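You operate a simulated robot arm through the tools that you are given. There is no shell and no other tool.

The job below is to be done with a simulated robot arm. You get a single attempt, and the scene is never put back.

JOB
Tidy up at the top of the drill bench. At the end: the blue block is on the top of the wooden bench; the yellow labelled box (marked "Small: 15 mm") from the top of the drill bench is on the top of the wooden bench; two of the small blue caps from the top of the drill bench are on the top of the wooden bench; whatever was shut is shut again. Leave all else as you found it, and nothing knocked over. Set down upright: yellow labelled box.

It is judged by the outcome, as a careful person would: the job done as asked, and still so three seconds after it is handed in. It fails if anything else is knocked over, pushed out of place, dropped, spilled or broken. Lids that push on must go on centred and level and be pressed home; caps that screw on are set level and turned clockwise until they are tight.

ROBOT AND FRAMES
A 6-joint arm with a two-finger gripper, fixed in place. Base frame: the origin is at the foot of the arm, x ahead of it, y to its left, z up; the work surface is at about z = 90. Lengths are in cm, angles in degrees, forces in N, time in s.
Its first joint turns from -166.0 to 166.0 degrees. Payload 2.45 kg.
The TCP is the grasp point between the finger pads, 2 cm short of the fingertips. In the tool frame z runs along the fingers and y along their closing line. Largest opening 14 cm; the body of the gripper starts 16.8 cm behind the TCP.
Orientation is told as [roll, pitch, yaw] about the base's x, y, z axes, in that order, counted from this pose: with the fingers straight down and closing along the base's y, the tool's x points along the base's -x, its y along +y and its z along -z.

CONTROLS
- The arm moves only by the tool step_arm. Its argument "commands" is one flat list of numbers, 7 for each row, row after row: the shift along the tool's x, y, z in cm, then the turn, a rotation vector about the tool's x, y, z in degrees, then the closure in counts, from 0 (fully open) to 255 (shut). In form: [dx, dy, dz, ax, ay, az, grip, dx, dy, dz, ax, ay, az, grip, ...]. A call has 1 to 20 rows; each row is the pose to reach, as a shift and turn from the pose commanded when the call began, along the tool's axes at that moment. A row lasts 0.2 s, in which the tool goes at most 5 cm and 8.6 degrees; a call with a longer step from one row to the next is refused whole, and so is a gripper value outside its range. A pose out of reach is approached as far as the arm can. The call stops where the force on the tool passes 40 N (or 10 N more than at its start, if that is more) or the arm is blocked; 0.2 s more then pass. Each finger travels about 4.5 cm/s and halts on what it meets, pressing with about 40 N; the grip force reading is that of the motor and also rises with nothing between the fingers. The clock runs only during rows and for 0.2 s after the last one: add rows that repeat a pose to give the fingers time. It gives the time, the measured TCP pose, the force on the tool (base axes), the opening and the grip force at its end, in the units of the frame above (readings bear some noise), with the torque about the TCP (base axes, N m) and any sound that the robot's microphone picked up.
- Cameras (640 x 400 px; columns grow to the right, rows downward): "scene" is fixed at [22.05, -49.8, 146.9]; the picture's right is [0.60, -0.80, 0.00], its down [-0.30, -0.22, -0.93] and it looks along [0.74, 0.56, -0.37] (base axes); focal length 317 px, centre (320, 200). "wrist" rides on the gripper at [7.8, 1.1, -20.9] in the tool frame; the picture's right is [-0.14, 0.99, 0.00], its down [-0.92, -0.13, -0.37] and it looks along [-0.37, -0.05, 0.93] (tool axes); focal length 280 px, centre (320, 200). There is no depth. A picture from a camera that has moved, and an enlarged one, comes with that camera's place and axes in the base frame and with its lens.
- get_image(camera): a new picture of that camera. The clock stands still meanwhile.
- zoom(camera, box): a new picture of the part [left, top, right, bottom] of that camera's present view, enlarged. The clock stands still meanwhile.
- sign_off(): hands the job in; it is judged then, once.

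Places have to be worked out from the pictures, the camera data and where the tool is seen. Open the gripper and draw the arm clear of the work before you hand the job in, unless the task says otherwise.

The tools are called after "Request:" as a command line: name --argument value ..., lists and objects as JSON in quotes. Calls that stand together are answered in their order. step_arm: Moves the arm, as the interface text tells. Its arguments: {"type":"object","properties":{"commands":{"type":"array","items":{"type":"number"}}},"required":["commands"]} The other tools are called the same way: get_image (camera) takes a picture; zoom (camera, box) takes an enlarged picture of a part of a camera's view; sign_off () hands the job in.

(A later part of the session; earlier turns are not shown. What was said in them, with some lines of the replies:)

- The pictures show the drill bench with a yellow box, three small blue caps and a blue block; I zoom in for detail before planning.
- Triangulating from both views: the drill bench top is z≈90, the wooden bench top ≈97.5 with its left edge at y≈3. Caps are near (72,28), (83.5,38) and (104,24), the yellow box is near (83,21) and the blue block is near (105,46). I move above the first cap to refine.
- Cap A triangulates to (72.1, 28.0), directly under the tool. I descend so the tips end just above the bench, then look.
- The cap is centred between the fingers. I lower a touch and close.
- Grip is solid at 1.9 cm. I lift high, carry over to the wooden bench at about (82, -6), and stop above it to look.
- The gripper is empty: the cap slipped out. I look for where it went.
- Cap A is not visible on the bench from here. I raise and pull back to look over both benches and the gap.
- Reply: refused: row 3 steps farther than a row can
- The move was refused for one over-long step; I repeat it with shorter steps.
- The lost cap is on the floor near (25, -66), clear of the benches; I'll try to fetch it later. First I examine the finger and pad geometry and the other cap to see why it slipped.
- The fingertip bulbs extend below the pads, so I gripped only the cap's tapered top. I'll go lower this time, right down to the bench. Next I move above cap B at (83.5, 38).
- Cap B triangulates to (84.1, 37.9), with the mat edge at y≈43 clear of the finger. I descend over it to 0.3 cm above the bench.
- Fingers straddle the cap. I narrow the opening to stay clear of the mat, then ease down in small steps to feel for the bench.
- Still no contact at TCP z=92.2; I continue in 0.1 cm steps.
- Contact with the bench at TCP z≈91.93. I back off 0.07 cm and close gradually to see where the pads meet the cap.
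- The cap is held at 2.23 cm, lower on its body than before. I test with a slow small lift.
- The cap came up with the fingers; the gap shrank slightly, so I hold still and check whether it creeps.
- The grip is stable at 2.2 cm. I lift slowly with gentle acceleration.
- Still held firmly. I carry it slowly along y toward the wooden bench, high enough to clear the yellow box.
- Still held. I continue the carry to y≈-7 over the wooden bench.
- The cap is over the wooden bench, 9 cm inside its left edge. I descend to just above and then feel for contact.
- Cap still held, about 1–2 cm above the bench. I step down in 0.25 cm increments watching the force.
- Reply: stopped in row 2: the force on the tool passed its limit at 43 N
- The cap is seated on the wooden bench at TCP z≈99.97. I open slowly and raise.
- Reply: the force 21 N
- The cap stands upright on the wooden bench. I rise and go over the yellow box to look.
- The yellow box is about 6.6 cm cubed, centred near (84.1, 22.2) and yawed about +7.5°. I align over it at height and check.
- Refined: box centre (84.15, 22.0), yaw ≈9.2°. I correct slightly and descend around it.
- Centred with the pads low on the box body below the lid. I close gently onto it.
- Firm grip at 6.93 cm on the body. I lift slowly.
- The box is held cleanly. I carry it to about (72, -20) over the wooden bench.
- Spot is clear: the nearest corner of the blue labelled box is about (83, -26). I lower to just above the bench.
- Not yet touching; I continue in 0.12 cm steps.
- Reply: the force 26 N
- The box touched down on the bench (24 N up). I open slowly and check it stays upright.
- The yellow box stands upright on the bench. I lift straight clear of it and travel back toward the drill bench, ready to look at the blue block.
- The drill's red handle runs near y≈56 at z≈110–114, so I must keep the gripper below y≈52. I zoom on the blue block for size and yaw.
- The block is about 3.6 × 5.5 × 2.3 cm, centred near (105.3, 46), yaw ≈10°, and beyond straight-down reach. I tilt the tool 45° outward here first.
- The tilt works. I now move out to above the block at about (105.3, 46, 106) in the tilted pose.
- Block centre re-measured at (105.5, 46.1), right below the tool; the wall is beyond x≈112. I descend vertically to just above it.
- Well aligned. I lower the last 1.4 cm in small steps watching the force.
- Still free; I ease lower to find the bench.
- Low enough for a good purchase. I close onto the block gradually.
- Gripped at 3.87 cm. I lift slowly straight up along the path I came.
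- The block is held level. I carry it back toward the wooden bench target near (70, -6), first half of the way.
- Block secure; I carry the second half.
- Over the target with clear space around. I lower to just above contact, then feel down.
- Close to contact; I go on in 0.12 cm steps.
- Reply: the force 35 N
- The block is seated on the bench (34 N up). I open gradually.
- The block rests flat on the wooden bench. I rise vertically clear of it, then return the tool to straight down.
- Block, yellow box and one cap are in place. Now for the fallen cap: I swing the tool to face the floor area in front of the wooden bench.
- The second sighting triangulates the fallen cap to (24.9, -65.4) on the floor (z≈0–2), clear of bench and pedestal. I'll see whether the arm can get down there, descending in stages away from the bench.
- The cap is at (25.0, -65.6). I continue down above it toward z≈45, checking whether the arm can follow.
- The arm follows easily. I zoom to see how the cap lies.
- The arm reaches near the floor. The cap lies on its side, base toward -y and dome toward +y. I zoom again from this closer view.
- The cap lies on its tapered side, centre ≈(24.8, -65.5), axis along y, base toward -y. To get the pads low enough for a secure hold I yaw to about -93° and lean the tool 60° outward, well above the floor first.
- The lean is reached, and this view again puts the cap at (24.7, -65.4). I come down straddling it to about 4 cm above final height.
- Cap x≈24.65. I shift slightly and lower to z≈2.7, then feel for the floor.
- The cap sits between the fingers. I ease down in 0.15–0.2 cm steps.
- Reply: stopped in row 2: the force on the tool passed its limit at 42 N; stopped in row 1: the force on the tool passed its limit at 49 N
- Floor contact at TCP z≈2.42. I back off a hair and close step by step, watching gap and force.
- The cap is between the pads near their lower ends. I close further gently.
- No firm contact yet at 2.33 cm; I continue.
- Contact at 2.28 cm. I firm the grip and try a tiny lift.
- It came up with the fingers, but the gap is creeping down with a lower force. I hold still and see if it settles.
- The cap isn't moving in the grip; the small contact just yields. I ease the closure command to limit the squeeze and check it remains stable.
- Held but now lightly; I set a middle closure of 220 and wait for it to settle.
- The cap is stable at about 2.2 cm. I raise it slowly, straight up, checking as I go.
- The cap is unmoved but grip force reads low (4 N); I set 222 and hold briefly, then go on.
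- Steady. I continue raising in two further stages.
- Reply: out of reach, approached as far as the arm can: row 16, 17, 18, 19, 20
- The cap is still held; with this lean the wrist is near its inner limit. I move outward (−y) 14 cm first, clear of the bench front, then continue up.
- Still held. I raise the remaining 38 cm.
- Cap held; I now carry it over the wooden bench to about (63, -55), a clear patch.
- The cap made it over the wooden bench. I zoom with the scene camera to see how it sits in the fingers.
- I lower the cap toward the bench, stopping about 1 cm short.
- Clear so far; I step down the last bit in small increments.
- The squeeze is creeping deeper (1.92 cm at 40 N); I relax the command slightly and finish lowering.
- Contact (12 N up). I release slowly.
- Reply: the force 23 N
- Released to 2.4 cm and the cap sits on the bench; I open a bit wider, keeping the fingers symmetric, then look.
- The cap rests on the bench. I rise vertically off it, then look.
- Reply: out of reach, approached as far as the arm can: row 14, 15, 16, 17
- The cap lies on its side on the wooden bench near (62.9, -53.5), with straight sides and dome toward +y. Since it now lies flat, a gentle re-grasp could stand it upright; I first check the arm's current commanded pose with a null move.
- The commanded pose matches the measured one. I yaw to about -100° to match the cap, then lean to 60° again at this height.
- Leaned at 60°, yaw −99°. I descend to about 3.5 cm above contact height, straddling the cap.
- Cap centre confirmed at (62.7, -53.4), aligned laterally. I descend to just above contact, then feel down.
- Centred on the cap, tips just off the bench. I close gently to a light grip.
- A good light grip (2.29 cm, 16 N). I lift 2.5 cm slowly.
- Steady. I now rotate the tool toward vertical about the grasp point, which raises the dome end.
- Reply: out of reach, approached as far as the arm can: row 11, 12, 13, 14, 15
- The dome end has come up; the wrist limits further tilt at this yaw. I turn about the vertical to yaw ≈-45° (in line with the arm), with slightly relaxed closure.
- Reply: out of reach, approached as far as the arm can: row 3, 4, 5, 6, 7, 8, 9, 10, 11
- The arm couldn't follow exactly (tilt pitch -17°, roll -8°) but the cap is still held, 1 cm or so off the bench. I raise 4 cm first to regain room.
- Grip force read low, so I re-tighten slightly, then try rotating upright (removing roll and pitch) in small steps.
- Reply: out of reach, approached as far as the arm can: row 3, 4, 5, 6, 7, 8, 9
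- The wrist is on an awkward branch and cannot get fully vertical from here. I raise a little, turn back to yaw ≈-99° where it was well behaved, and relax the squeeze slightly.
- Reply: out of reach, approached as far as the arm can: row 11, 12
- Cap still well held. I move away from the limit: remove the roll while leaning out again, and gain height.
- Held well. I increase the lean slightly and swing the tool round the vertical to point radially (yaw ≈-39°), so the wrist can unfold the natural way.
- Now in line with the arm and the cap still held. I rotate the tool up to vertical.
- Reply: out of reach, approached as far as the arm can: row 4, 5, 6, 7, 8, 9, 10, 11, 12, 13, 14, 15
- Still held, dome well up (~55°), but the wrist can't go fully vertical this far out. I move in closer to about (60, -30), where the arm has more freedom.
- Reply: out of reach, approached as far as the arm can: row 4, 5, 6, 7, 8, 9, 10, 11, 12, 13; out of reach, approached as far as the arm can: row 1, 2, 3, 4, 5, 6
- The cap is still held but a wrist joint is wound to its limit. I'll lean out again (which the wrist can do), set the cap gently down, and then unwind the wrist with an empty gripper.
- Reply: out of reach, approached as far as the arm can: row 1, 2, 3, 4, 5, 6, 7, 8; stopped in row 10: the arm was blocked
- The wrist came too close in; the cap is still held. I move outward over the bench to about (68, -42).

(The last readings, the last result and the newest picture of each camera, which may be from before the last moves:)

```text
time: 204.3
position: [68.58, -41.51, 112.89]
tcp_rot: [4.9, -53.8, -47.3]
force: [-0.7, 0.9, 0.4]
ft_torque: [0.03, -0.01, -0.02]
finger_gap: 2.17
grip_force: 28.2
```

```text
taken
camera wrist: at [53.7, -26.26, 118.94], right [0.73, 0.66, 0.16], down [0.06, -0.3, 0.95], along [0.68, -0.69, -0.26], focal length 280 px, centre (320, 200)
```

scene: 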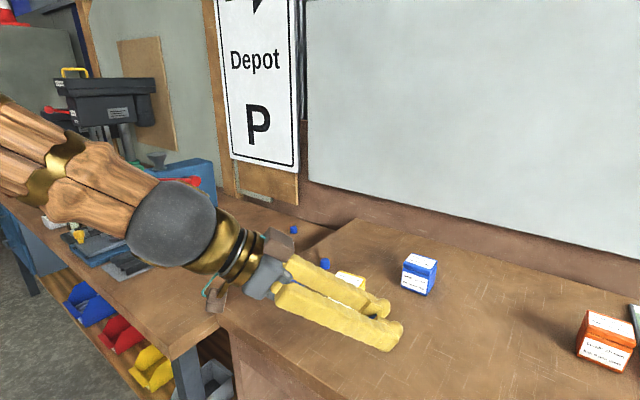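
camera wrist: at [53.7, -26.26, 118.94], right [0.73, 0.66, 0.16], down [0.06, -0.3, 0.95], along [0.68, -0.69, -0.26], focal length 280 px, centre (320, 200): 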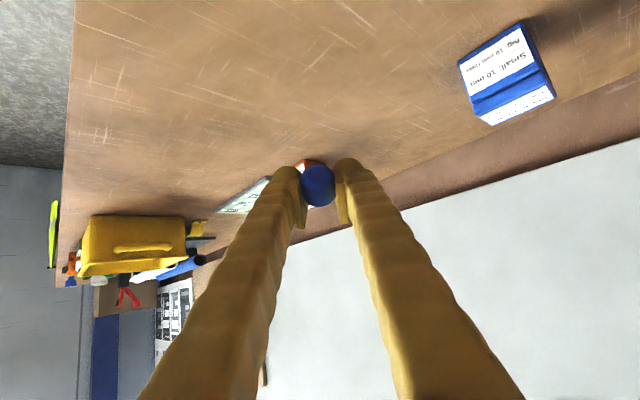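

Good free spot at (68.6, -41.5). I square the tool to a 60° lean and lower toward the bench.

Request:
step_arm --commands '[0, 0, 0, 2.5, -3, 0, 219, 0, 0, 0, 4.9, -6.2, 0, 219, 0, 0, 0, 4.9, -6.2, 0, 219]'

Request:
step_arm --commands '[0.4, 0, 0.23, 0, 0, 0, 219, 1.2, 0, 0.69, 0, 0, 0, 219, 2.4, 0, 1.39, 0, 0, 0, 219, 3.8, 0, 2.19, 0, 0, 0, 219, 5.2, 0, 3, 0, 0, 0, 219, 6.5, 0, 3.75, 0, 0, 0, 219, 7.8, 0, 4.5, 0, 0, 0, 219, 8.8, 0, 5.08, 0, 0, 0, 219, 9.5, 0, 5.48, 0, 0, 0, 219, 9.6, 0, 5.54, 0, 0, 0, 219, 9.6, 0, 5.54, 0, 0, 0, 219]'

Request:
get_image --camera "wrist"

Request:
get_image --camera "scene"

```text
time: 205.1
position: [68.6, -41.6, 112.93]
tcp_rot: [0.5, -60.1, -47.9]
force: [0.0, 0.5, -0.2]
ft_torque: [0.01, 0.0, 0.03]
finger_gap: 2.15
grip_force: 1.8
```

```text
time: 207.5
position: [68.63, -41.56, 101.84]
tcp_rot: [0.4, -60.1, -47.8]
force: [1.1, 0.5, 0.8]
ft_torque: [-0.02, 0.01, -0.01]
finger_gap: 2.16
grip_force: 1.4
```

```text
taken
camera wrist: at [54.67, -24.63, 105.39], right [0.78, 0.62, 0.12], down [0.0, -0.19, 0.98], along [0.63, -0.76, -0.15], focal length 280 px, centre (320, 200)
```

wrist: 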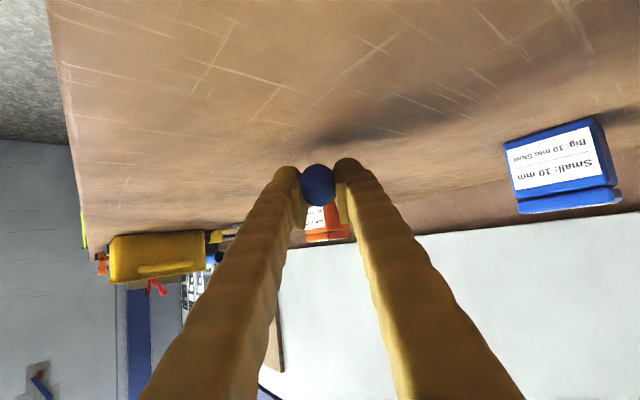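

```text
taken
```

scene: 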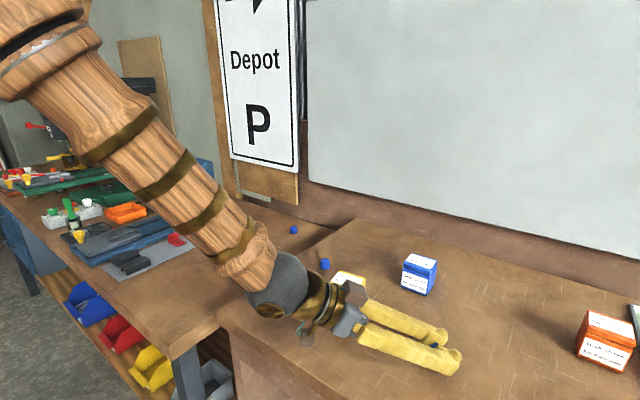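

I lower the last centimetre in small steps.

Request:
step_arm --commands '[0.26, 0, 0.15, 0, 0, 0, 220, 0.52, 0, 0.3, 0, 0, 0, 220, 0.78, 0, 0.45, 0, 0, 0, 220, 0.9, 0, 0.52, 0, 0, 0, 220, 0.9, 0, 0.52, 0, 0, 0, 220]'

Request:
step_arm --commands '[0.1, 0, 0.06, 0, 0, 0, 220, 0.1, 0, 0.06, 0, 0, 0, 220]'

Request:
step_arm --commands '[0.1, 0, 0.06, 0, 0, 0, 220, 0.1, 0, 0.06, 0, 0, 0, 220]'

Request:
zoom --camera "wrist" --box '[240, 120, 400, 240]'

```text
time: 208.7
position: [68.71, -41.51, 100.59]
tcp_rot: [0.3, -60.1, -47.8]
force: [1.5, -0.3, 0.1]
ft_torque: [0.03, 0.0, 0.01]
finger_gap: 2.22
grip_force: 4.8
```

```text
time: 209.3
position: [68.63, -41.54, 100.65]
tcp_rot: [0.3, -60.0, -47.7]
force: [-0.4, -0.5, -1.0]
ft_torque: [0.03, 0.02, 0.0]
finger_gap: 2.24
grip_force: 4.3
```

```text
time: 209.9
position: [68.64, -41.5, 100.62]
tcp_rot: [0.4, -60.0, -47.9]
force: [-0.4, 0.5, -0.2]
ft_torque: [0.0, -0.01, -0.01]
finger_gap: 2.21
grip_force: 4.4
```

```text
3.33 times, centred on (320, 180) of wrist
camera zoom: at [54.62, -24.64, 104.15], right [0.78, 0.62, 0.12], down [0.0, -0.19, 0.98], along [0.63, -0.76, -0.15], focal length 935 px, centre (320, 267)
```

zoom: 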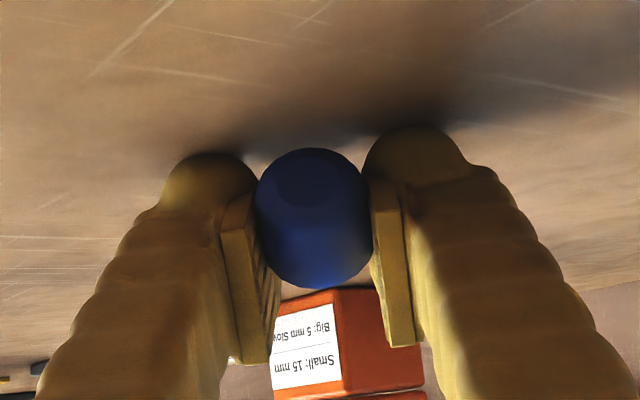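

Almost down, and the cap is steady. I lower until it touches.

Request:
step_arm --commands '[0.1, 0, 0.06, 0, 0, 0, 220, 0.1, 0, 0.06, 0, 0, 0, 220]'

Request:
step_arm --commands '[0.1, 0, 0.06, 0, 0, 0, 220, 0.1, 0, 0.06, 0, 0, 0, 220]'

Request:
step_arm --commands '[0.07, 0, 0.04, 0, 0, 0, 220, 0.07, 0, 0.04, 0, 0, 0, 220]'

```text
time: 210.5
position: [68.75, -41.61, 100.51]
tcp_rot: [0.4, -60.1, -47.9]
force: [2.0, 2.3, 9.0]
ft_torque: [-0.11, 0.07, 0.03]
finger_gap: 2.21
grip_force: 4.3
```

```text
time: 211.1
position: [68.64, -41.55, 100.38]
tcp_rot: [0.5, -60.2, -47.9]
force: [1.0, 0.4, 35.7]
ft_torque: [-0.11, -0.07, 0.02]
finger_gap: 2.1
grip_force: 1.3
```

```text
time: 211.6
position: [68.68, -41.59, 100.45]
tcp_rot: [0.5, -60.3, -47.9]
force: [-1.8, -2.3, 8.1]
ft_torque: [-0.19, 0.17, -0.07]
finger_gap: 2.08
grip_force: 35.0
stopped in row 2: the force on the tool passed its limit at 46 N (the readings are from after the stop); the commanded pose is now the measured one
```

Fingers and cap are on the bench. I open slowly and look.

Request:
step_arm --commands '[-0.05, 0, -0.03, 0, 0, 0, 217, -0.05, 0, -0.03, 0, 0, 0, 214, -0.05, 0, -0.03, 0, 0, 0, 210, -0.05, 0, -0.03, 0, 0, 0, 205, -0.05, 0, -0.03, 0, 0, 0, 198, -0.05, 0, -0.03, 0, 0, 0, 190, -0.05, 0, -0.03, 0, 0, 0, 180, -0.05, 0, -0.03, 0, 0, 0, 165, -0.05, 0, -0.03, 0, 0, 0, 150, -0.05, 0, -0.03, 0, 0, 0, 150, -0.05, 0, -0.03, 0, 0, 0, 150]'

Request:
zoom --camera "wrist" --box '[240, 120, 400, 240]'

Request:
zoom --camera "scene" --box '[340, 270, 500, 400]'

```text
time: 214.0
position: [68.78, -41.58, 100.44]
tcp_rot: [0.5, -60.2, -47.9]
force: [-0.4, 1.0, -0.6]
ft_torque: [-0.01, 0.04, 0.04]
finger_gap: 5.76
grip_force: 0.0
```

```text
3.33 times, centred on (320, 180) of wrist
camera zoom: at [54.68, -24.66, 103.99], right [0.78, 0.62, 0.12], down [0.0, -0.19, 0.98], along [0.63, -0.76, -0.15], focal length 935 px, centre (320, 267)
```

zoom: 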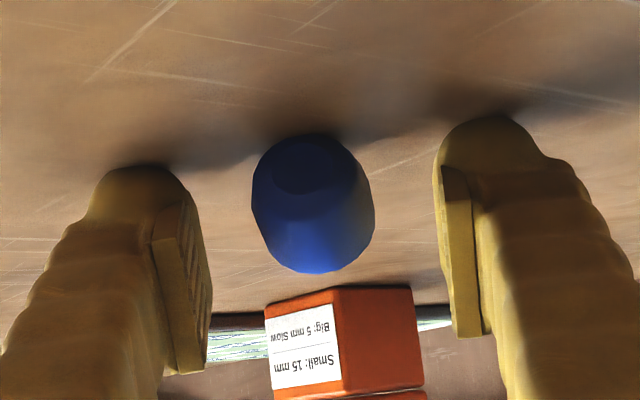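

```text
3.08 times, centred on (420, 335) of scene
camera zoom: at [22.05, -49.8, 146.9], right [0.6, -0.8, 0.0], down [-0.3, -0.22, -0.93], along [0.74, 0.56, -0.37], focal length 977 px, centre (12, -215)
```

zoom: 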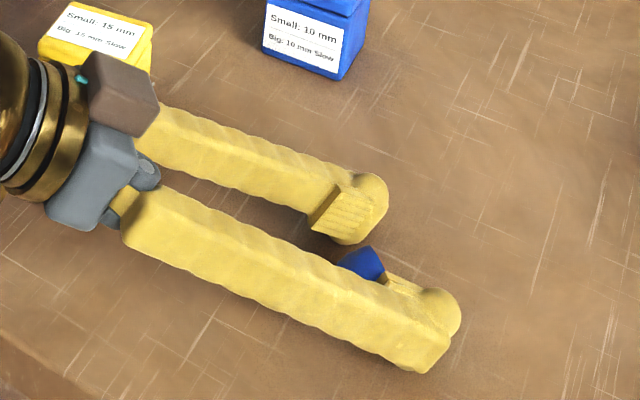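

The cap is lying safely on the bench. I rise straight up, clear of it.

Request:
step_arm --commands '[-0.4, 0, -0.23, 0, 0, 0, 150, -1.3, 0, -0.75, 0, 0, 0, 150, -3, 0, -1.73, 0, 0, 0, 150, -5.5, 0, -3.18, 0, 0, 0, 150, -8.5, 0, -4.9, 0, 0, 0, 150, -11.5, 0, -6.64, 0, 0, 0, 150, -14, 0, -8.08, 0, 0, 0, 150, -14, 0, -8.08, 0, 0, 0, 150]'

Request:
get_image --camera "wrist"

Request:
zoom --camera "scene" --box '[340, 270, 500, 400]'

```text
time: 215.8
position: [68.7, -41.62, 116.56]
tcp_rot: [0.5, -60.2, -48.0]
force: [-0.4, 0.5, 0.4]
ft_torque: [-0.01, 0.02, 0.01]
finger_gap: 5.8
grip_force: 0.0
```

```text
taken
camera wrist: at [54.68, -24.71, 120.04], right [0.78, 0.62, 0.12], down [0.0, -0.19, 0.98], along [0.63, -0.76, -0.15], focal length 280 px, centre (320, 200)
```

wrist: 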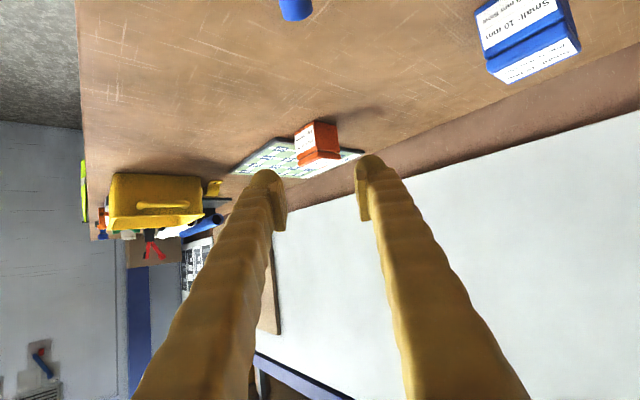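

```text
3.08 times, centred on (420, 335) of scene
camera zoom: at [22.05, -49.8, 146.9], right [0.6, -0.8, 0.0], down [-0.3, -0.22, -0.93], along [0.74, 0.56, -0.37], focal length 977 px, centre (12, -215)
```

zoom: 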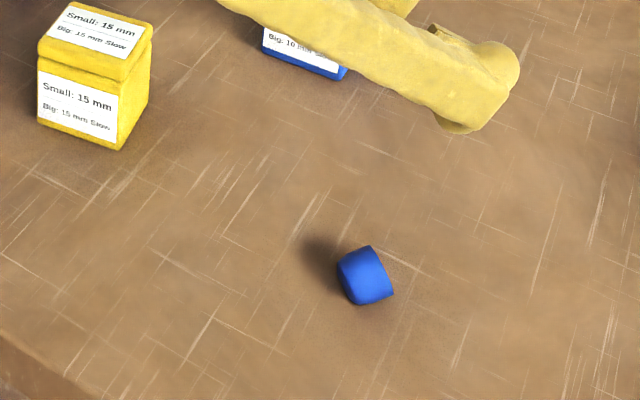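

The cap is stable. With the gripper empty I test unwinding the wrist: first try bringing the tool to vertical here.

Request:
step_arm --commands '[0, 0, 0, 0, 7.5, 0, 150, 0, 0, 0, 0, 15, 0, 150, 0, 0, 0, 0, 22.5, 0, 150, 0, 0, 0, 0, 30, 0, 150, 0, 0, 0, 0, 37.5, 0, 150, 0, 0, 0, 0, 45, 0, 150, 0, 0, 0, 0, 52.5, 0, 150, 0, 0, 0, 0, 60, 0, 150, 0, 0, 0, 0, 60, 0, 150]'

```text
time: 217.8
position: [68.51, -41.6, 116.61]
tcp_rot: [0.2, 0.0, -47.5]
force: [-0.1, 0.5, 0.3]
ft_torque: [-0.03, -0.01, 0.0]
finger_gap: 5.77
grip_force: 0.2
```

The wrist unwound; the tool is exactly vertical now. I look at the cap from above to plan the re-grasp.

Request:
get_image --camera "wrist"

Request:
zoom --camera "wrist" --box '[280, 90, 360, 160]'

```text
taken
camera wrist: at [64.06, -35.18, 137.36], right [0.82, 0.57, 0.0], down [0.53, -0.77, 0.37], along [0.21, -0.3, -0.93], focal length 280 px, centre (320, 200)
```

wrist: 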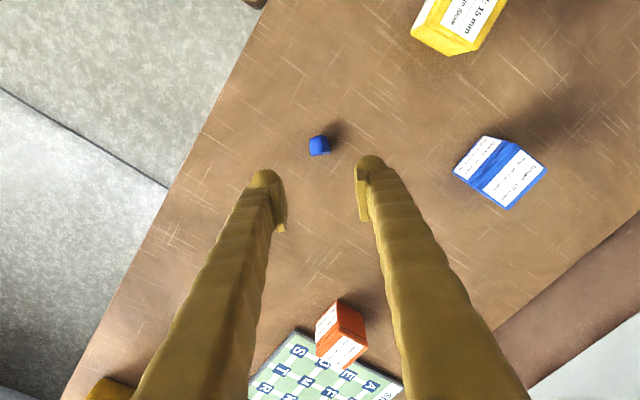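

```text
5.71 times, centred on (320, 125) of wrist
camera zoom: at [64.06, -35.18, 137.36], right [0.82, 0.57, 0.0], down [0.53, -0.77, 0.37], along [0.21, -0.3, -0.93], focal length 1602 px, centre (320, 629)
```

zoom: 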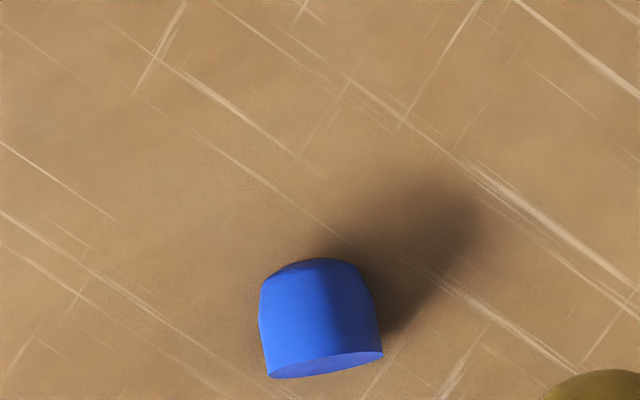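

Cap centre is (68.1, -40.8), axis aligned with the tool yaw. I lean to 60° here and descend straddling it as before.

Request:
step_arm --commands '[0, 0, 0, 0, -7.5, 0, 150, 0, 0, 0, 0, -15, 0, 150, 0, 0, 0, 0, -22.5, 0, 150, 0, 0, 0, 0, -30, 0, 150, 0, 0, 0, 0, -37.5, 0, 150, 0, 0, 0, 0, -45, 0, 150, 0, 0, 0, 0, -52.5, 0, 150, 0, 0, 0, 0, -60, 0, 150, 0, 0, 0, 0, -60, 0, 150]'

Request:
step_arm --commands '[2, 0.1, 1, 0, 0, 0, 150, 4, 0.2, 2.1, 0, 0, 0, 150, 6.3, 0.24, 3.4, 0, 0, 0, 150, 8.6, 0.24, 4.7, 0, 0, 0, 150, 10.4, 0.24, 5.75, 0, 0, 0, 150, 11, 0.24, 6.1, 0, 0, 0, 150, 11, 0.24, 6.1, 0, 0, 0, 150]'

Request:
get_image --camera "wrist"

```text
time: 219.8
position: [68.57, -41.47, 116.56]
tcp_rot: [0.7, -60.1, -48.1]
force: [0.9, 0.0, 0.8]
ft_torque: [0.01, 0.01, -0.02]
finger_gap: 5.77
grip_force: 0.1
```

```text
time: 221.4
position: [68.43, -41.07, 104.14]
tcp_rot: [0.5, -60.2, -47.9]
force: [0.2, 0.1, 0.0]
ft_torque: [0.0, 0.02, 0.02]
finger_gap: 5.78
grip_force: 0.1
```

```text
taken
camera wrist: at [54.45, -24.27, 107.62], right [0.78, 0.62, 0.12], down [0.0, -0.19, 0.98], along [0.63, -0.76, -0.15], focal length 280 px, centre (320, 200)
```

wrist: 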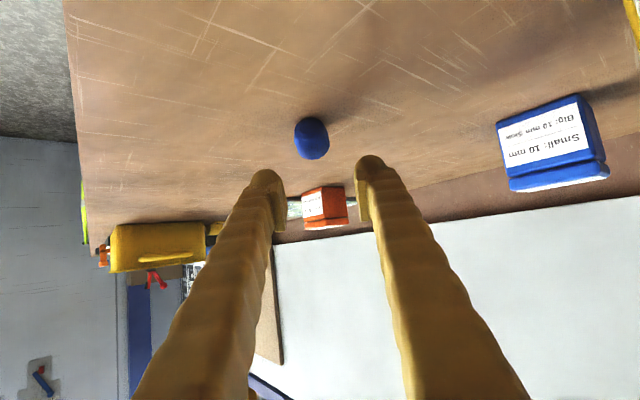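

Laterally centred. I descend the rest, shifting 0.2 cm outward, then feel down.

Request:
step_arm --commands '[0.9, 0, 0.6, 0, 0, 0, 155, 1.8, 0, 1.2, 0, 0, 0, 160, 2.5, 0, 1.65, 0, 0, 0, 165, 2.9, 0, 1.9, 0, 0, 0, 165, 2.9, 0, 1.9, 0, 0, 0, 165]'

Request:
step_arm --commands '[0.13, 0, 0.075, 0, 0, 0, 165, 0.13, 0, 0.075, 0, 0, 0, 165]'

Request:
zoom --camera "wrist" --box '[240, 120, 400, 240]'

```text
time: 222.6
position: [68.99, -41.38, 100.49]
tcp_rot: [0.4, -60.3, -47.8]
force: [-0.7, 0.7, 0.2]
ft_torque: [0.03, -0.02, -0.01]
finger_gap: 4.93
grip_force: 0.0
```

```text
time: 223.2
position: [68.88, -41.39, 100.47]
tcp_rot: [0.4, -60.2, -47.9]
force: [-0.4, 1.2, 5.8]
ft_torque: [-0.13, 0.19, -0.1]
finger_gap: 4.93
grip_force: 0.0
```

```text
3.33 times, centred on (320, 180) of wrist
camera zoom: at [54.85, -24.54, 103.93], right [0.78, 0.62, 0.12], down [0.0, -0.19, 0.98], along [0.63, -0.76, -0.15], focal length 935 px, centre (320, 267)
```

zoom: 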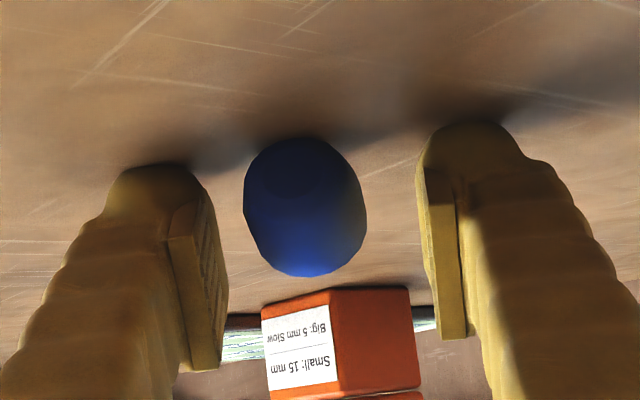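

A slight lateral offset remains; I back off a hair, shift 0.2 cm, and close gently.

Request:
step_arm --commands '[-0.06, -0.1, -0.04, 0, 0, 0, 165, -0.06, -0.2, -0.04, 0, 0, 0, 180, -0.06, -0.2, -0.04, 0, 0, 0, 195, -0.06, -0.2, -0.04, 0, 0, 0, 205, -0.06, -0.2, -0.04, 0, 0, 0, 211, -0.06, -0.2, -0.04, 0, 0, 0, 215, -0.06, -0.2, -0.04, 0, 0, 0, 217, -0.06, -0.2, -0.04, 0, 0, 0, 217]'

Request:
step_arm --commands '[0, 0, 0, 0, 0, 0, 219, 0, 0, 0, 0, 0, 0, 219]'

Request:
zoom --camera "wrist" --box '[240, 120, 400, 240]'

```text
time: 225.0
position: [68.56, -41.52, 100.44]
tcp_rot: [0.5, -60.3, -47.9]
force: [2.0, 1.6, 5.7]
ft_torque: [-0.06, 0.03, 0.02]
finger_gap: 2.33
grip_force: 11.3
```

```text
time: 225.6
position: [68.74, -41.51, 100.51]
tcp_rot: [0.5, -60.2, -47.9]
force: [1.7, 1.5, 7.2]
ft_torque: [-0.05, 0.05, 0.04]
finger_gap: 2.3
grip_force: 7.9
```

```text
3.33 times, centred on (320, 180) of wrist
camera zoom: at [54.7, -24.64, 103.96], right [0.78, 0.62, 0.12], down [0.0, -0.19, 0.98], along [0.63, -0.76, -0.15], focal length 935 px, centre (320, 267)
```

zoom: 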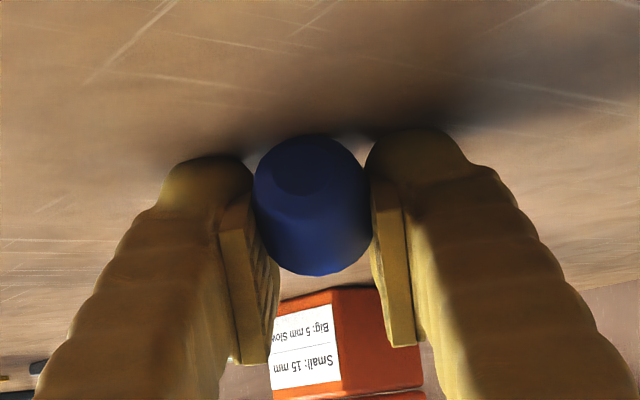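

Light grip at 2.30 cm. I firm slightly, lift 3 cm, and check.

Request:
step_arm --commands '[0, 0, 0, 0, 0, 0, 221, -0.15, 0, -0.09, 0, 0, 0, 221, -0.4, 0, -0.23, 0, 0, 0, 221, -0.9, 0, -0.52, 0, 0, 0, 221, -1.5, 0, -0.87, 0, 0, 0, 221, -2.1, 0, -1.21, 0, 0, 0, 221, -2.5, 0, -1.44, 0, 0, 0, 221, -2.6, 0, -1.5, 0, 0, 0, 221, -2.6, 0, -1.5, 0, 0, 0, 221]'

Request:
zoom --camera "wrist" --box '[240, 120, 400, 240]'

```text
time: 227.6
position: [68.72, -41.59, 103.55]
tcp_rot: [0.5, -60.2, -47.9]
force: [0.7, 0.2, -0.2]
ft_torque: [-0.03, 0.0, 0.0]
finger_gap: 2.04
grip_force: 37.6
```

```text
3.33 times, centred on (320, 180) of wrist
camera zoom: at [54.68, -24.66, 107.01], right [0.78, 0.62, 0.12], down [0.0, -0.19, 0.98], along [0.63, -0.76, -0.15], focal length 935 px, centre (320, 267)
```

zoom: 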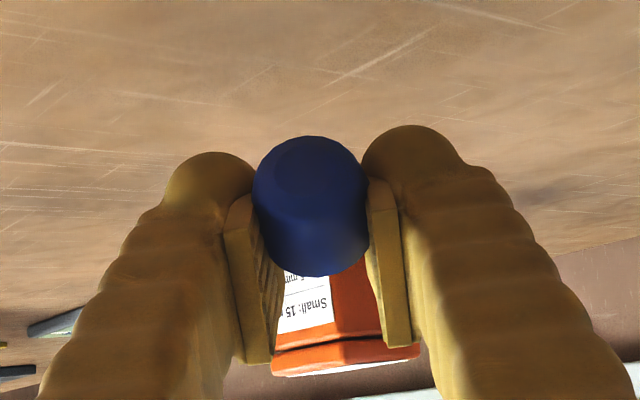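

Held. I ease the squeeze a little and rotate the tool up to vertical in small steps.

Request:
step_arm --commands '[0, 0, 0, 0, 0, 0, 219, 0, 0, 0, 0, 2, 0, 219, 0, 0, 0, 0, 6, 0, 219, 0, 0, 0, 0, 11, 0, 219, 0, 0, 0, 0, 16, 0, 219, 0, 0, 0, 0, 21, 0, 219, 0, 0, 0, 0, 26, 0, 220, 0, 0, 0, 0, 31, 0, 220, 0, 0, 0, 0, 36, 0, 220, 0, 0, 0, 0, 41, 0, 220, 0, 0, 0, 0, 46, 0, 220, 0, 0, 0, 0, 51, 0, 220, 0, 0, 0, 0, 56, 0, 220, 0, 0, 0, 0, 59, 0, 220, 0, 0, 0, 0, 60, 0, 220, 0, 0, 0, 0, 60, 0, 220]'

Request:
zoom --camera "wrist" --box '[240, 120, 400, 240]'

Request:
zoom --camera "scene" --box '[380, 270, 500, 370]'

```text
time: 231.0
position: [68.59, -41.5, 103.37]
tcp_rot: [0.3, -0.2, -47.5]
force: [-0.2, -0.3, -0.7]
ft_torque: [0.0, 0.0, 0.0]
finger_gap: 2.17
grip_force: 27.3
```

```text
3.33 times, centred on (320, 180) of wrist
camera zoom: at [64.13, -35.14, 124.19], right [0.82, 0.57, 0.0], down [0.53, -0.77, 0.37], along [0.21, -0.3, -0.93], focal length 935 px, centre (320, 267)
```

zoom: 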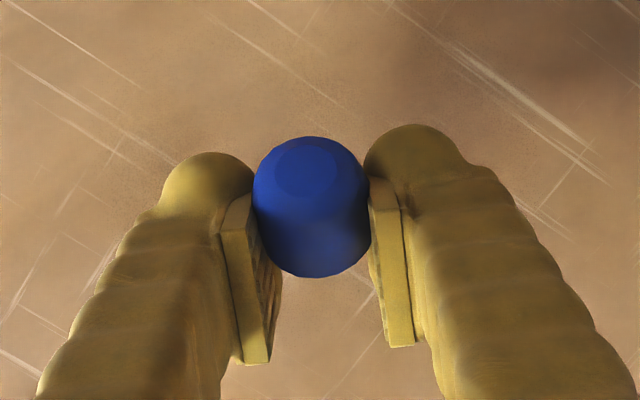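

```text
4.00 times, centred on (440, 320) of scene
camera zoom: at [22.05, -49.8, 146.9], right [0.6, -0.8, 0.0], down [-0.3, -0.22, -0.93], along [0.74, 0.56, -0.37], focal length 1270 px, centre (-160, -280)
```

zoom: 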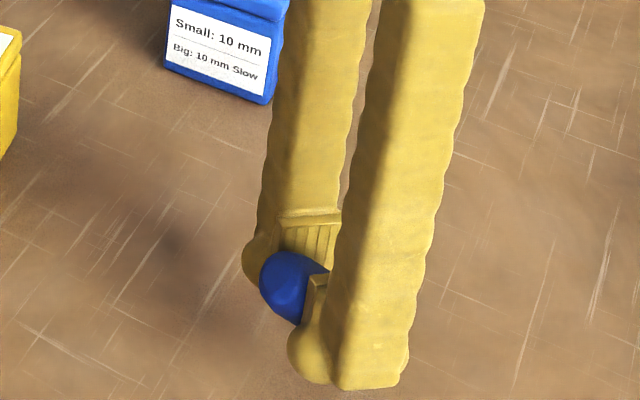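

The tool is vertical and the cap is held on the inner side of the pads. I zoom in to judge how far its dome points up.

Request:
zoom --camera "scene" --box '[436, 325, 472, 355]'

Request:
zoom --camera "wrist" --box '[296, 146, 340, 196]'

```text
13.33 times, centred on (454, 340) of scene
camera zoom: at [22.05, -49.8, 146.9], right [0.6, -0.8, 0.0], down [-0.3, -0.22, -0.93], along [0.74, 0.56, -0.37], focal length 4232 px, centre (-1467, -1667)
```

zoom: 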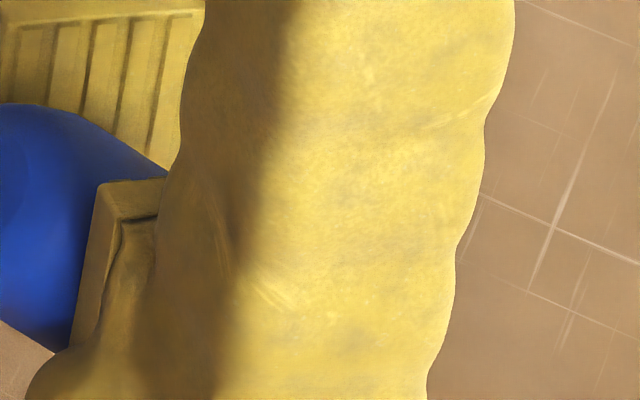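

```text
8.00 times, centred on (318, 171) of wrist
camera zoom: at [64.13, -35.14, 124.19], right [0.82, 0.57, 0.0], down [0.53, -0.77, 0.37], along [0.21, -0.3, -0.93], focal length 2243 px, centre (336, 432)
```

zoom: 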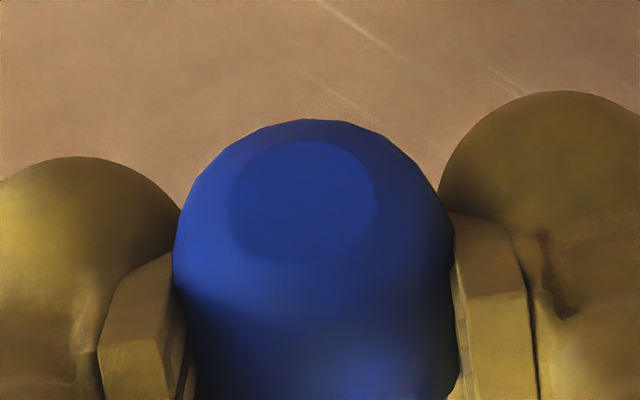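

The cap's dome points only about 36° up, so releasing like this would be uncertain. Uprightness is only asked for the yellow box, so I lean back to the pose in which it was lying and set it down gently.

Request:
step_arm --commands '[0, 0, 0, 0, -2, 0, 220, 0, 0, 0, 0, -6, 0, 220, 0, 0, 0, 0, -12, 0, 220, 0, 0, 0, 0, -18, 0, 220, 0, 0, 0, 0, -24, 0, 220, 0, 0, 0, 0, -30, 0, 220, 0, 0, 0, 0, -36, 0, 220, 0, 0, 0, 0, -42, 0, 220, 0, 0, 0, 0, -48, 0, 220, 0, 0, 0, 0, -54, 0, 220, 0, 0, 0, 0, -58, 0, 220, 0, 0, 0, 0, -60, 0, 220, 0, 0, 0, 0, -60, 0, 220]'

Request:
step_arm --commands '[0.3, 0, 0.17, 0, 0, 0, 220, 0.8, 0, 0.46, 0, 0, 0, 220, 1.4, 0, 0.81, 0, 0, 0, 220, 1.9, 0, 1.1, 0, 0, 0, 220, 2.2, 0, 1.27, 0, 0, 0, 220, 2.3, 0, 1.33, 0, 0, 0, 220, 2.3, 0, 1.33, 0, 0, 0, 220]'

Request:
zoom --camera "wrist" --box '[240, 120, 400, 240]'

```text
time: 233.8
position: [68.62, -41.61, 103.46]
tcp_rot: [0.4, -60.1, -47.8]
force: [0.4, -0.1, 0.0]
ft_torque: [-0.02, -0.03, 0.01]
finger_gap: 2.28
grip_force: 14.7
```

```text
time: 235.4
position: [68.64, -41.38, 100.9]
tcp_rot: [0.4, -60.2, -47.9]
force: [0.0, -0.7, -0.8]
ft_torque: [0.04, 0.01, -0.02]
finger_gap: 2.16
grip_force: 1.6
```

```text
3.33 times, centred on (320, 180) of wrist
camera zoom: at [54.63, -24.5, 104.37], right [0.78, 0.62, 0.12], down [0.0, -0.19, 0.98], along [0.63, -0.76, -0.15], focal length 935 px, centre (320, 267)
```

zoom: 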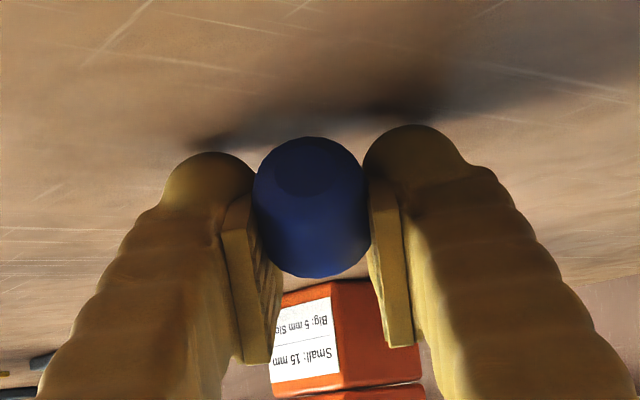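

I lower the last few millimetres.

Request:
step_arm --commands '[0.1, 0, 0.06, 0, 0, 0, 220, 0.2, 0, 0.12, 0, 0, 0, 220, 0.2, 0, 0.12, 0, 0, 0, 220]'

Request:
step_arm --commands '[0.1, 0, 0.06, 0, 0, 0, 220, 0.1, 0, 0.06, 0, 0, 0, 220]'

Request:
step_arm --commands '[0.07, 0, 0.04, 0, 0, 0, 220, 0.07, 0, 0.04, 0, 0, 0, 220]'

```text
time: 236.2
position: [68.58, -41.43, 100.54]
tcp_rot: [0.5, -60.1, -48.0]
force: [0.5, -0.8, -0.1]
ft_torque: [-0.01, 0.02, -0.01]
finger_gap: 2.25
grip_force: 15.1
```

```text
time: 236.8
position: [68.64, -41.48, 100.35]
tcp_rot: [0.6, -60.2, -47.9]
force: [0.4, 0.3, 1.7]
ft_torque: [-0.07, 0.03, -0.01]
finger_gap: 2.28
grip_force: 14.6
```

```text
time: 237.4
position: [68.83, -41.49, 100.44]
tcp_rot: [0.5, -60.3, -47.9]
force: [3.5, -0.2, 16.4]
ft_torque: [-0.11, -0.04, 0.02]
finger_gap: 2.28
grip_force: 14.4
```

Touching down (16 N). I release slowly.

Request:
step_arm --commands '[-0.03, 0, -0.02, 0, 0, 0, 217, -0.03, 0, -0.02, 0, 0, 0, 214, -0.03, 0, -0.02, 0, 0, 0, 210, -0.03, 0, -0.02, 0, 0, 0, 205, -0.03, 0, -0.02, 0, 0, 0, 198, -0.03, 0, -0.02, 0, 0, 0, 190, -0.03, 0, -0.02, 0, 0, 0, 180, -0.03, 0, -0.02, 0, 0, 0, 165, -0.03, 0, -0.02, 0, 0, 0, 150, -0.03, 0, -0.02, 0, 0, 0, 150, -0.03, 0, -0.02, 0, 0, 0, 150]'

Request:
zoom --camera "wrist" --box '[240, 120, 400, 240]'

```text
time: 239.8
position: [68.63, -41.44, 100.41]
tcp_rot: [0.6, -60.2, -47.8]
force: [10.9, 6.6, 26.2]
ft_torque: [-0.27, 0.03, -0.01]
finger_gap: 4.62
grip_force: 0.1
```

```text
3.33 times, centred on (320, 180) of wrist
camera zoom: at [54.7, -24.54, 103.9], right [0.78, 0.62, 0.12], down [0.0, -0.19, 0.98], along [0.63, -0.76, -0.15], focal length 935 px, centre (320, 267)
```

zoom: 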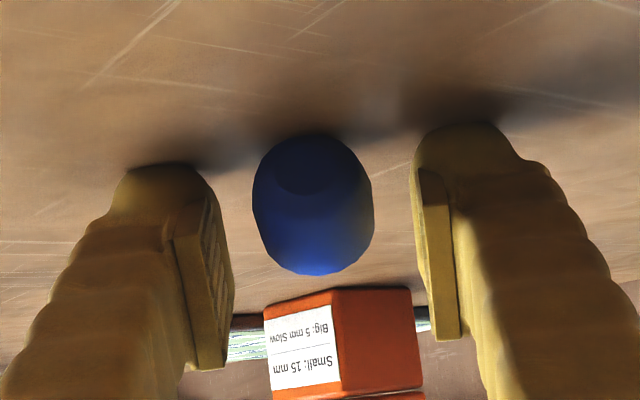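

The cap rests free on the bench. I rise straight up and bring the tool vertical.

Request:
step_arm --commands '[-0.4, 0, -0.23, 0, 0, 0, 150, -1.3, 0, -0.75, 0, 0, 0, 150, -3, 0, -1.73, 0, 0, 0, 150, -5.5, 0, -3.18, 0, 0, 0, 150, -8.5, 0, -4.9, 0, 0, 0, 150, -11.5, 0, -6.64, 0, 0, 0, 150, -14, 0, -8.08, 0, 0, 0, 150, -14, 0, -8.08, 0, 0, 0, 150]'

Request:
step_arm --commands '[0, 0, 0, 0, 7.5, 0, 150, 0, 0, 0, 0, 15, 0, 150, 0, 0, 0, 0, 22.5, 0, 150, 0, 0, 0, 0, 30, 0, 150, 0, 0, 0, 0, 37.5, 0, 150, 0, 0, 0, 0, 45, 0, 150, 0, 0, 0, 0, 52.5, 0, 150, 0, 0, 0, 0, 60, 0, 150, 0, 0, 0, 0, 60, 0, 150]'

Request:
get_image --camera "wrist"

Request:
get_image --camera "scene"

```text
time: 241.6
position: [68.66, -41.4, 116.54]
tcp_rot: [0.5, -60.2, -47.8]
force: [-0.2, 0.3, 0.5]
ft_torque: [0.0, 0.01, 0.02]
finger_gap: 5.79
grip_force: 0.1
```

```text
time: 243.6
position: [68.65, -41.56, 116.57]
tcp_rot: [0.1, -0.1, -47.4]
force: [-0.2, -0.2, -0.3]
ft_torque: [-0.01, 0.0, 0.01]
finger_gap: 5.75
grip_force: 0.0
```

```text
taken
camera wrist: at [64.18, -35.1, 137.31], right [0.82, 0.57, 0.0], down [0.53, -0.77, 0.37], along [0.21, -0.3, -0.93], focal length 280 px, centre (320, 200)
```

wrist: 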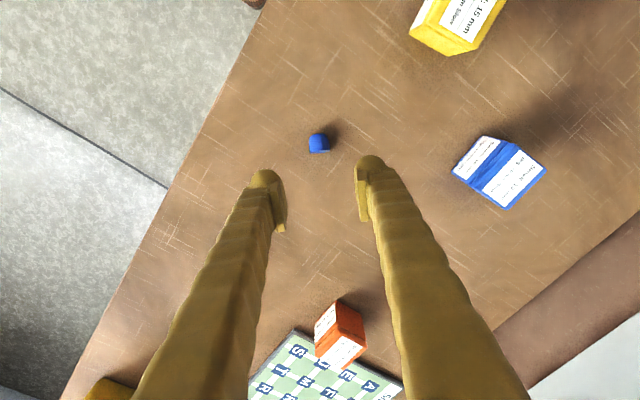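

```text
taken
```

scene: 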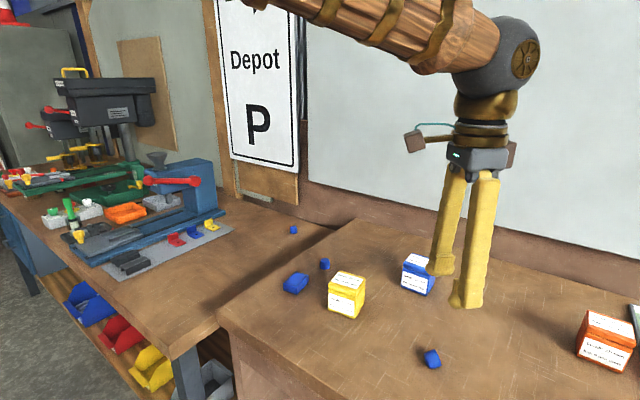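

All targets are on the wooden bench and nothing else has shifted. I raise, draw the arm back and open the gripper.

Request:
step_arm --commands '[0, 0, -3, 0, 0, 0, 120, 0, 0, -6, 0, 0, 0, 90, 1, 0, -9, 0, 0, 0, 60, 4, 0, -11, 0, 0, 0, 30, 7.5, 0, -12, 0, 0, 0, 0, 11, 0, -12, 0, 0, 0, 0, 14, 0, -12, 0, 0, 0, 0, 16, 0, -12, 0, 0, 0, 0, 16, 0, -12, 0, 0, 0, 0]'

Request:
get_image --camera "scene"

Request:
zoom --camera "scene" --box '[200, 200, 480, 400]'

Request:
get_image --camera "wrist"

```text
time: 245.6
position: [57.84, -29.63, 128.4]
tcp_rot: [0.2, -0.2, -47.4]
force: [-0.1, -0.1, -0.4]
ft_torque: [0.02, -0.02, -0.01]
finger_gap: 14.02
grip_force: 0.1
```

```text
taken
```

scene: 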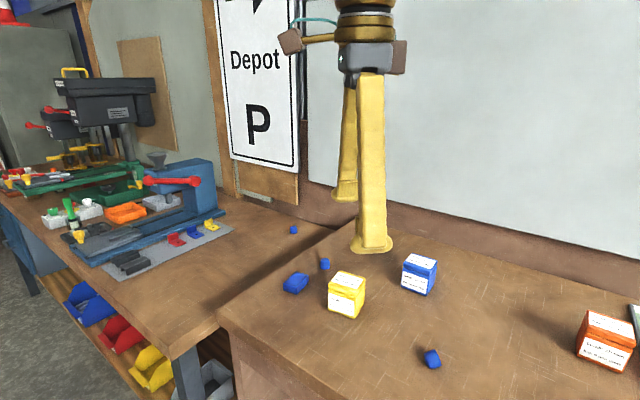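

```text
2.00 times, centred on (340, 300) of scene
camera zoom: at [22.05, -49.8, 146.9], right [0.6, -0.8, 0.0], down [-0.3, -0.22, -0.93], along [0.74, 0.56, -0.37], focal length 635 px, centre (280, 0)
```

zoom: 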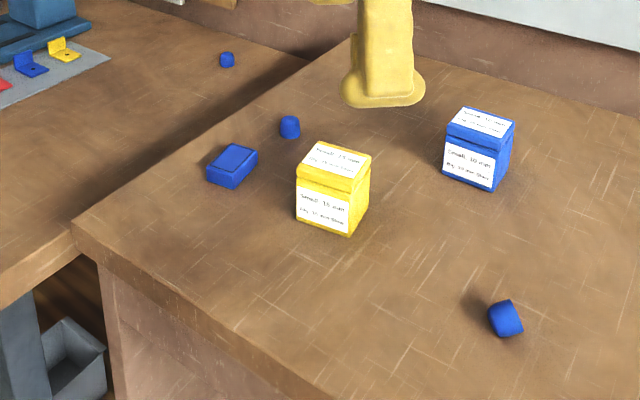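

```text
taken
camera wrist: at [53.35, -23.23, 149.14], right [0.82, 0.57, 0.0], down [0.53, -0.77, 0.37], along [0.21, -0.3, -0.93], focal length 280 px, centre (320, 200)
```

wrist: 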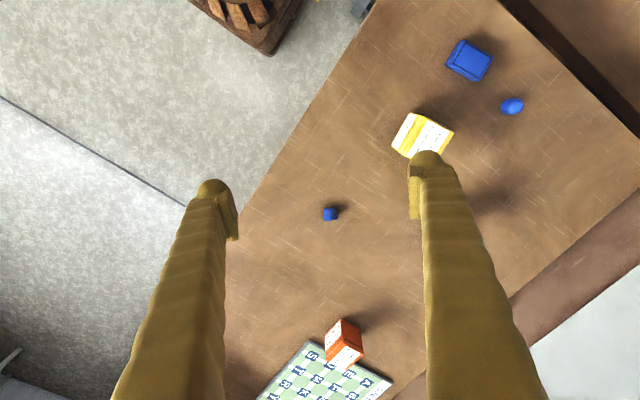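

The blue block, the yellow box (upright) and two caps are on the wooden bench. The third cap and everything else are as found, and the gripper is open and clear. I hand the job in.

Request:
sign_off

```text
The job is handed in.
```

I handed the job in with everything you asked for on the wooden bench, but I dropped one of the two caps on the floor along the way. I got it back, and it now lies on its side on the wooden bench.

- **Blue block:** it is flat on the wooden bench, near the left end.
- **Yellow box:** it is upright on the wooden bench with its lid in place.
- **First cap:** it is standing upright on the wooden bench.
- **Second cap:** this is the one that slipped out of the gripper on the first try. I tried to stand it up again, but the fingers couldn't hold it low enough, so I laid it down gently.
- **Everything else:** the third cap is still in its place on the drill bench. In the last pictures nothing else looks moved or knocked over. Nothing needed opening, so there was nothing to shut.

The gripper is open and the arm is drawn clear.
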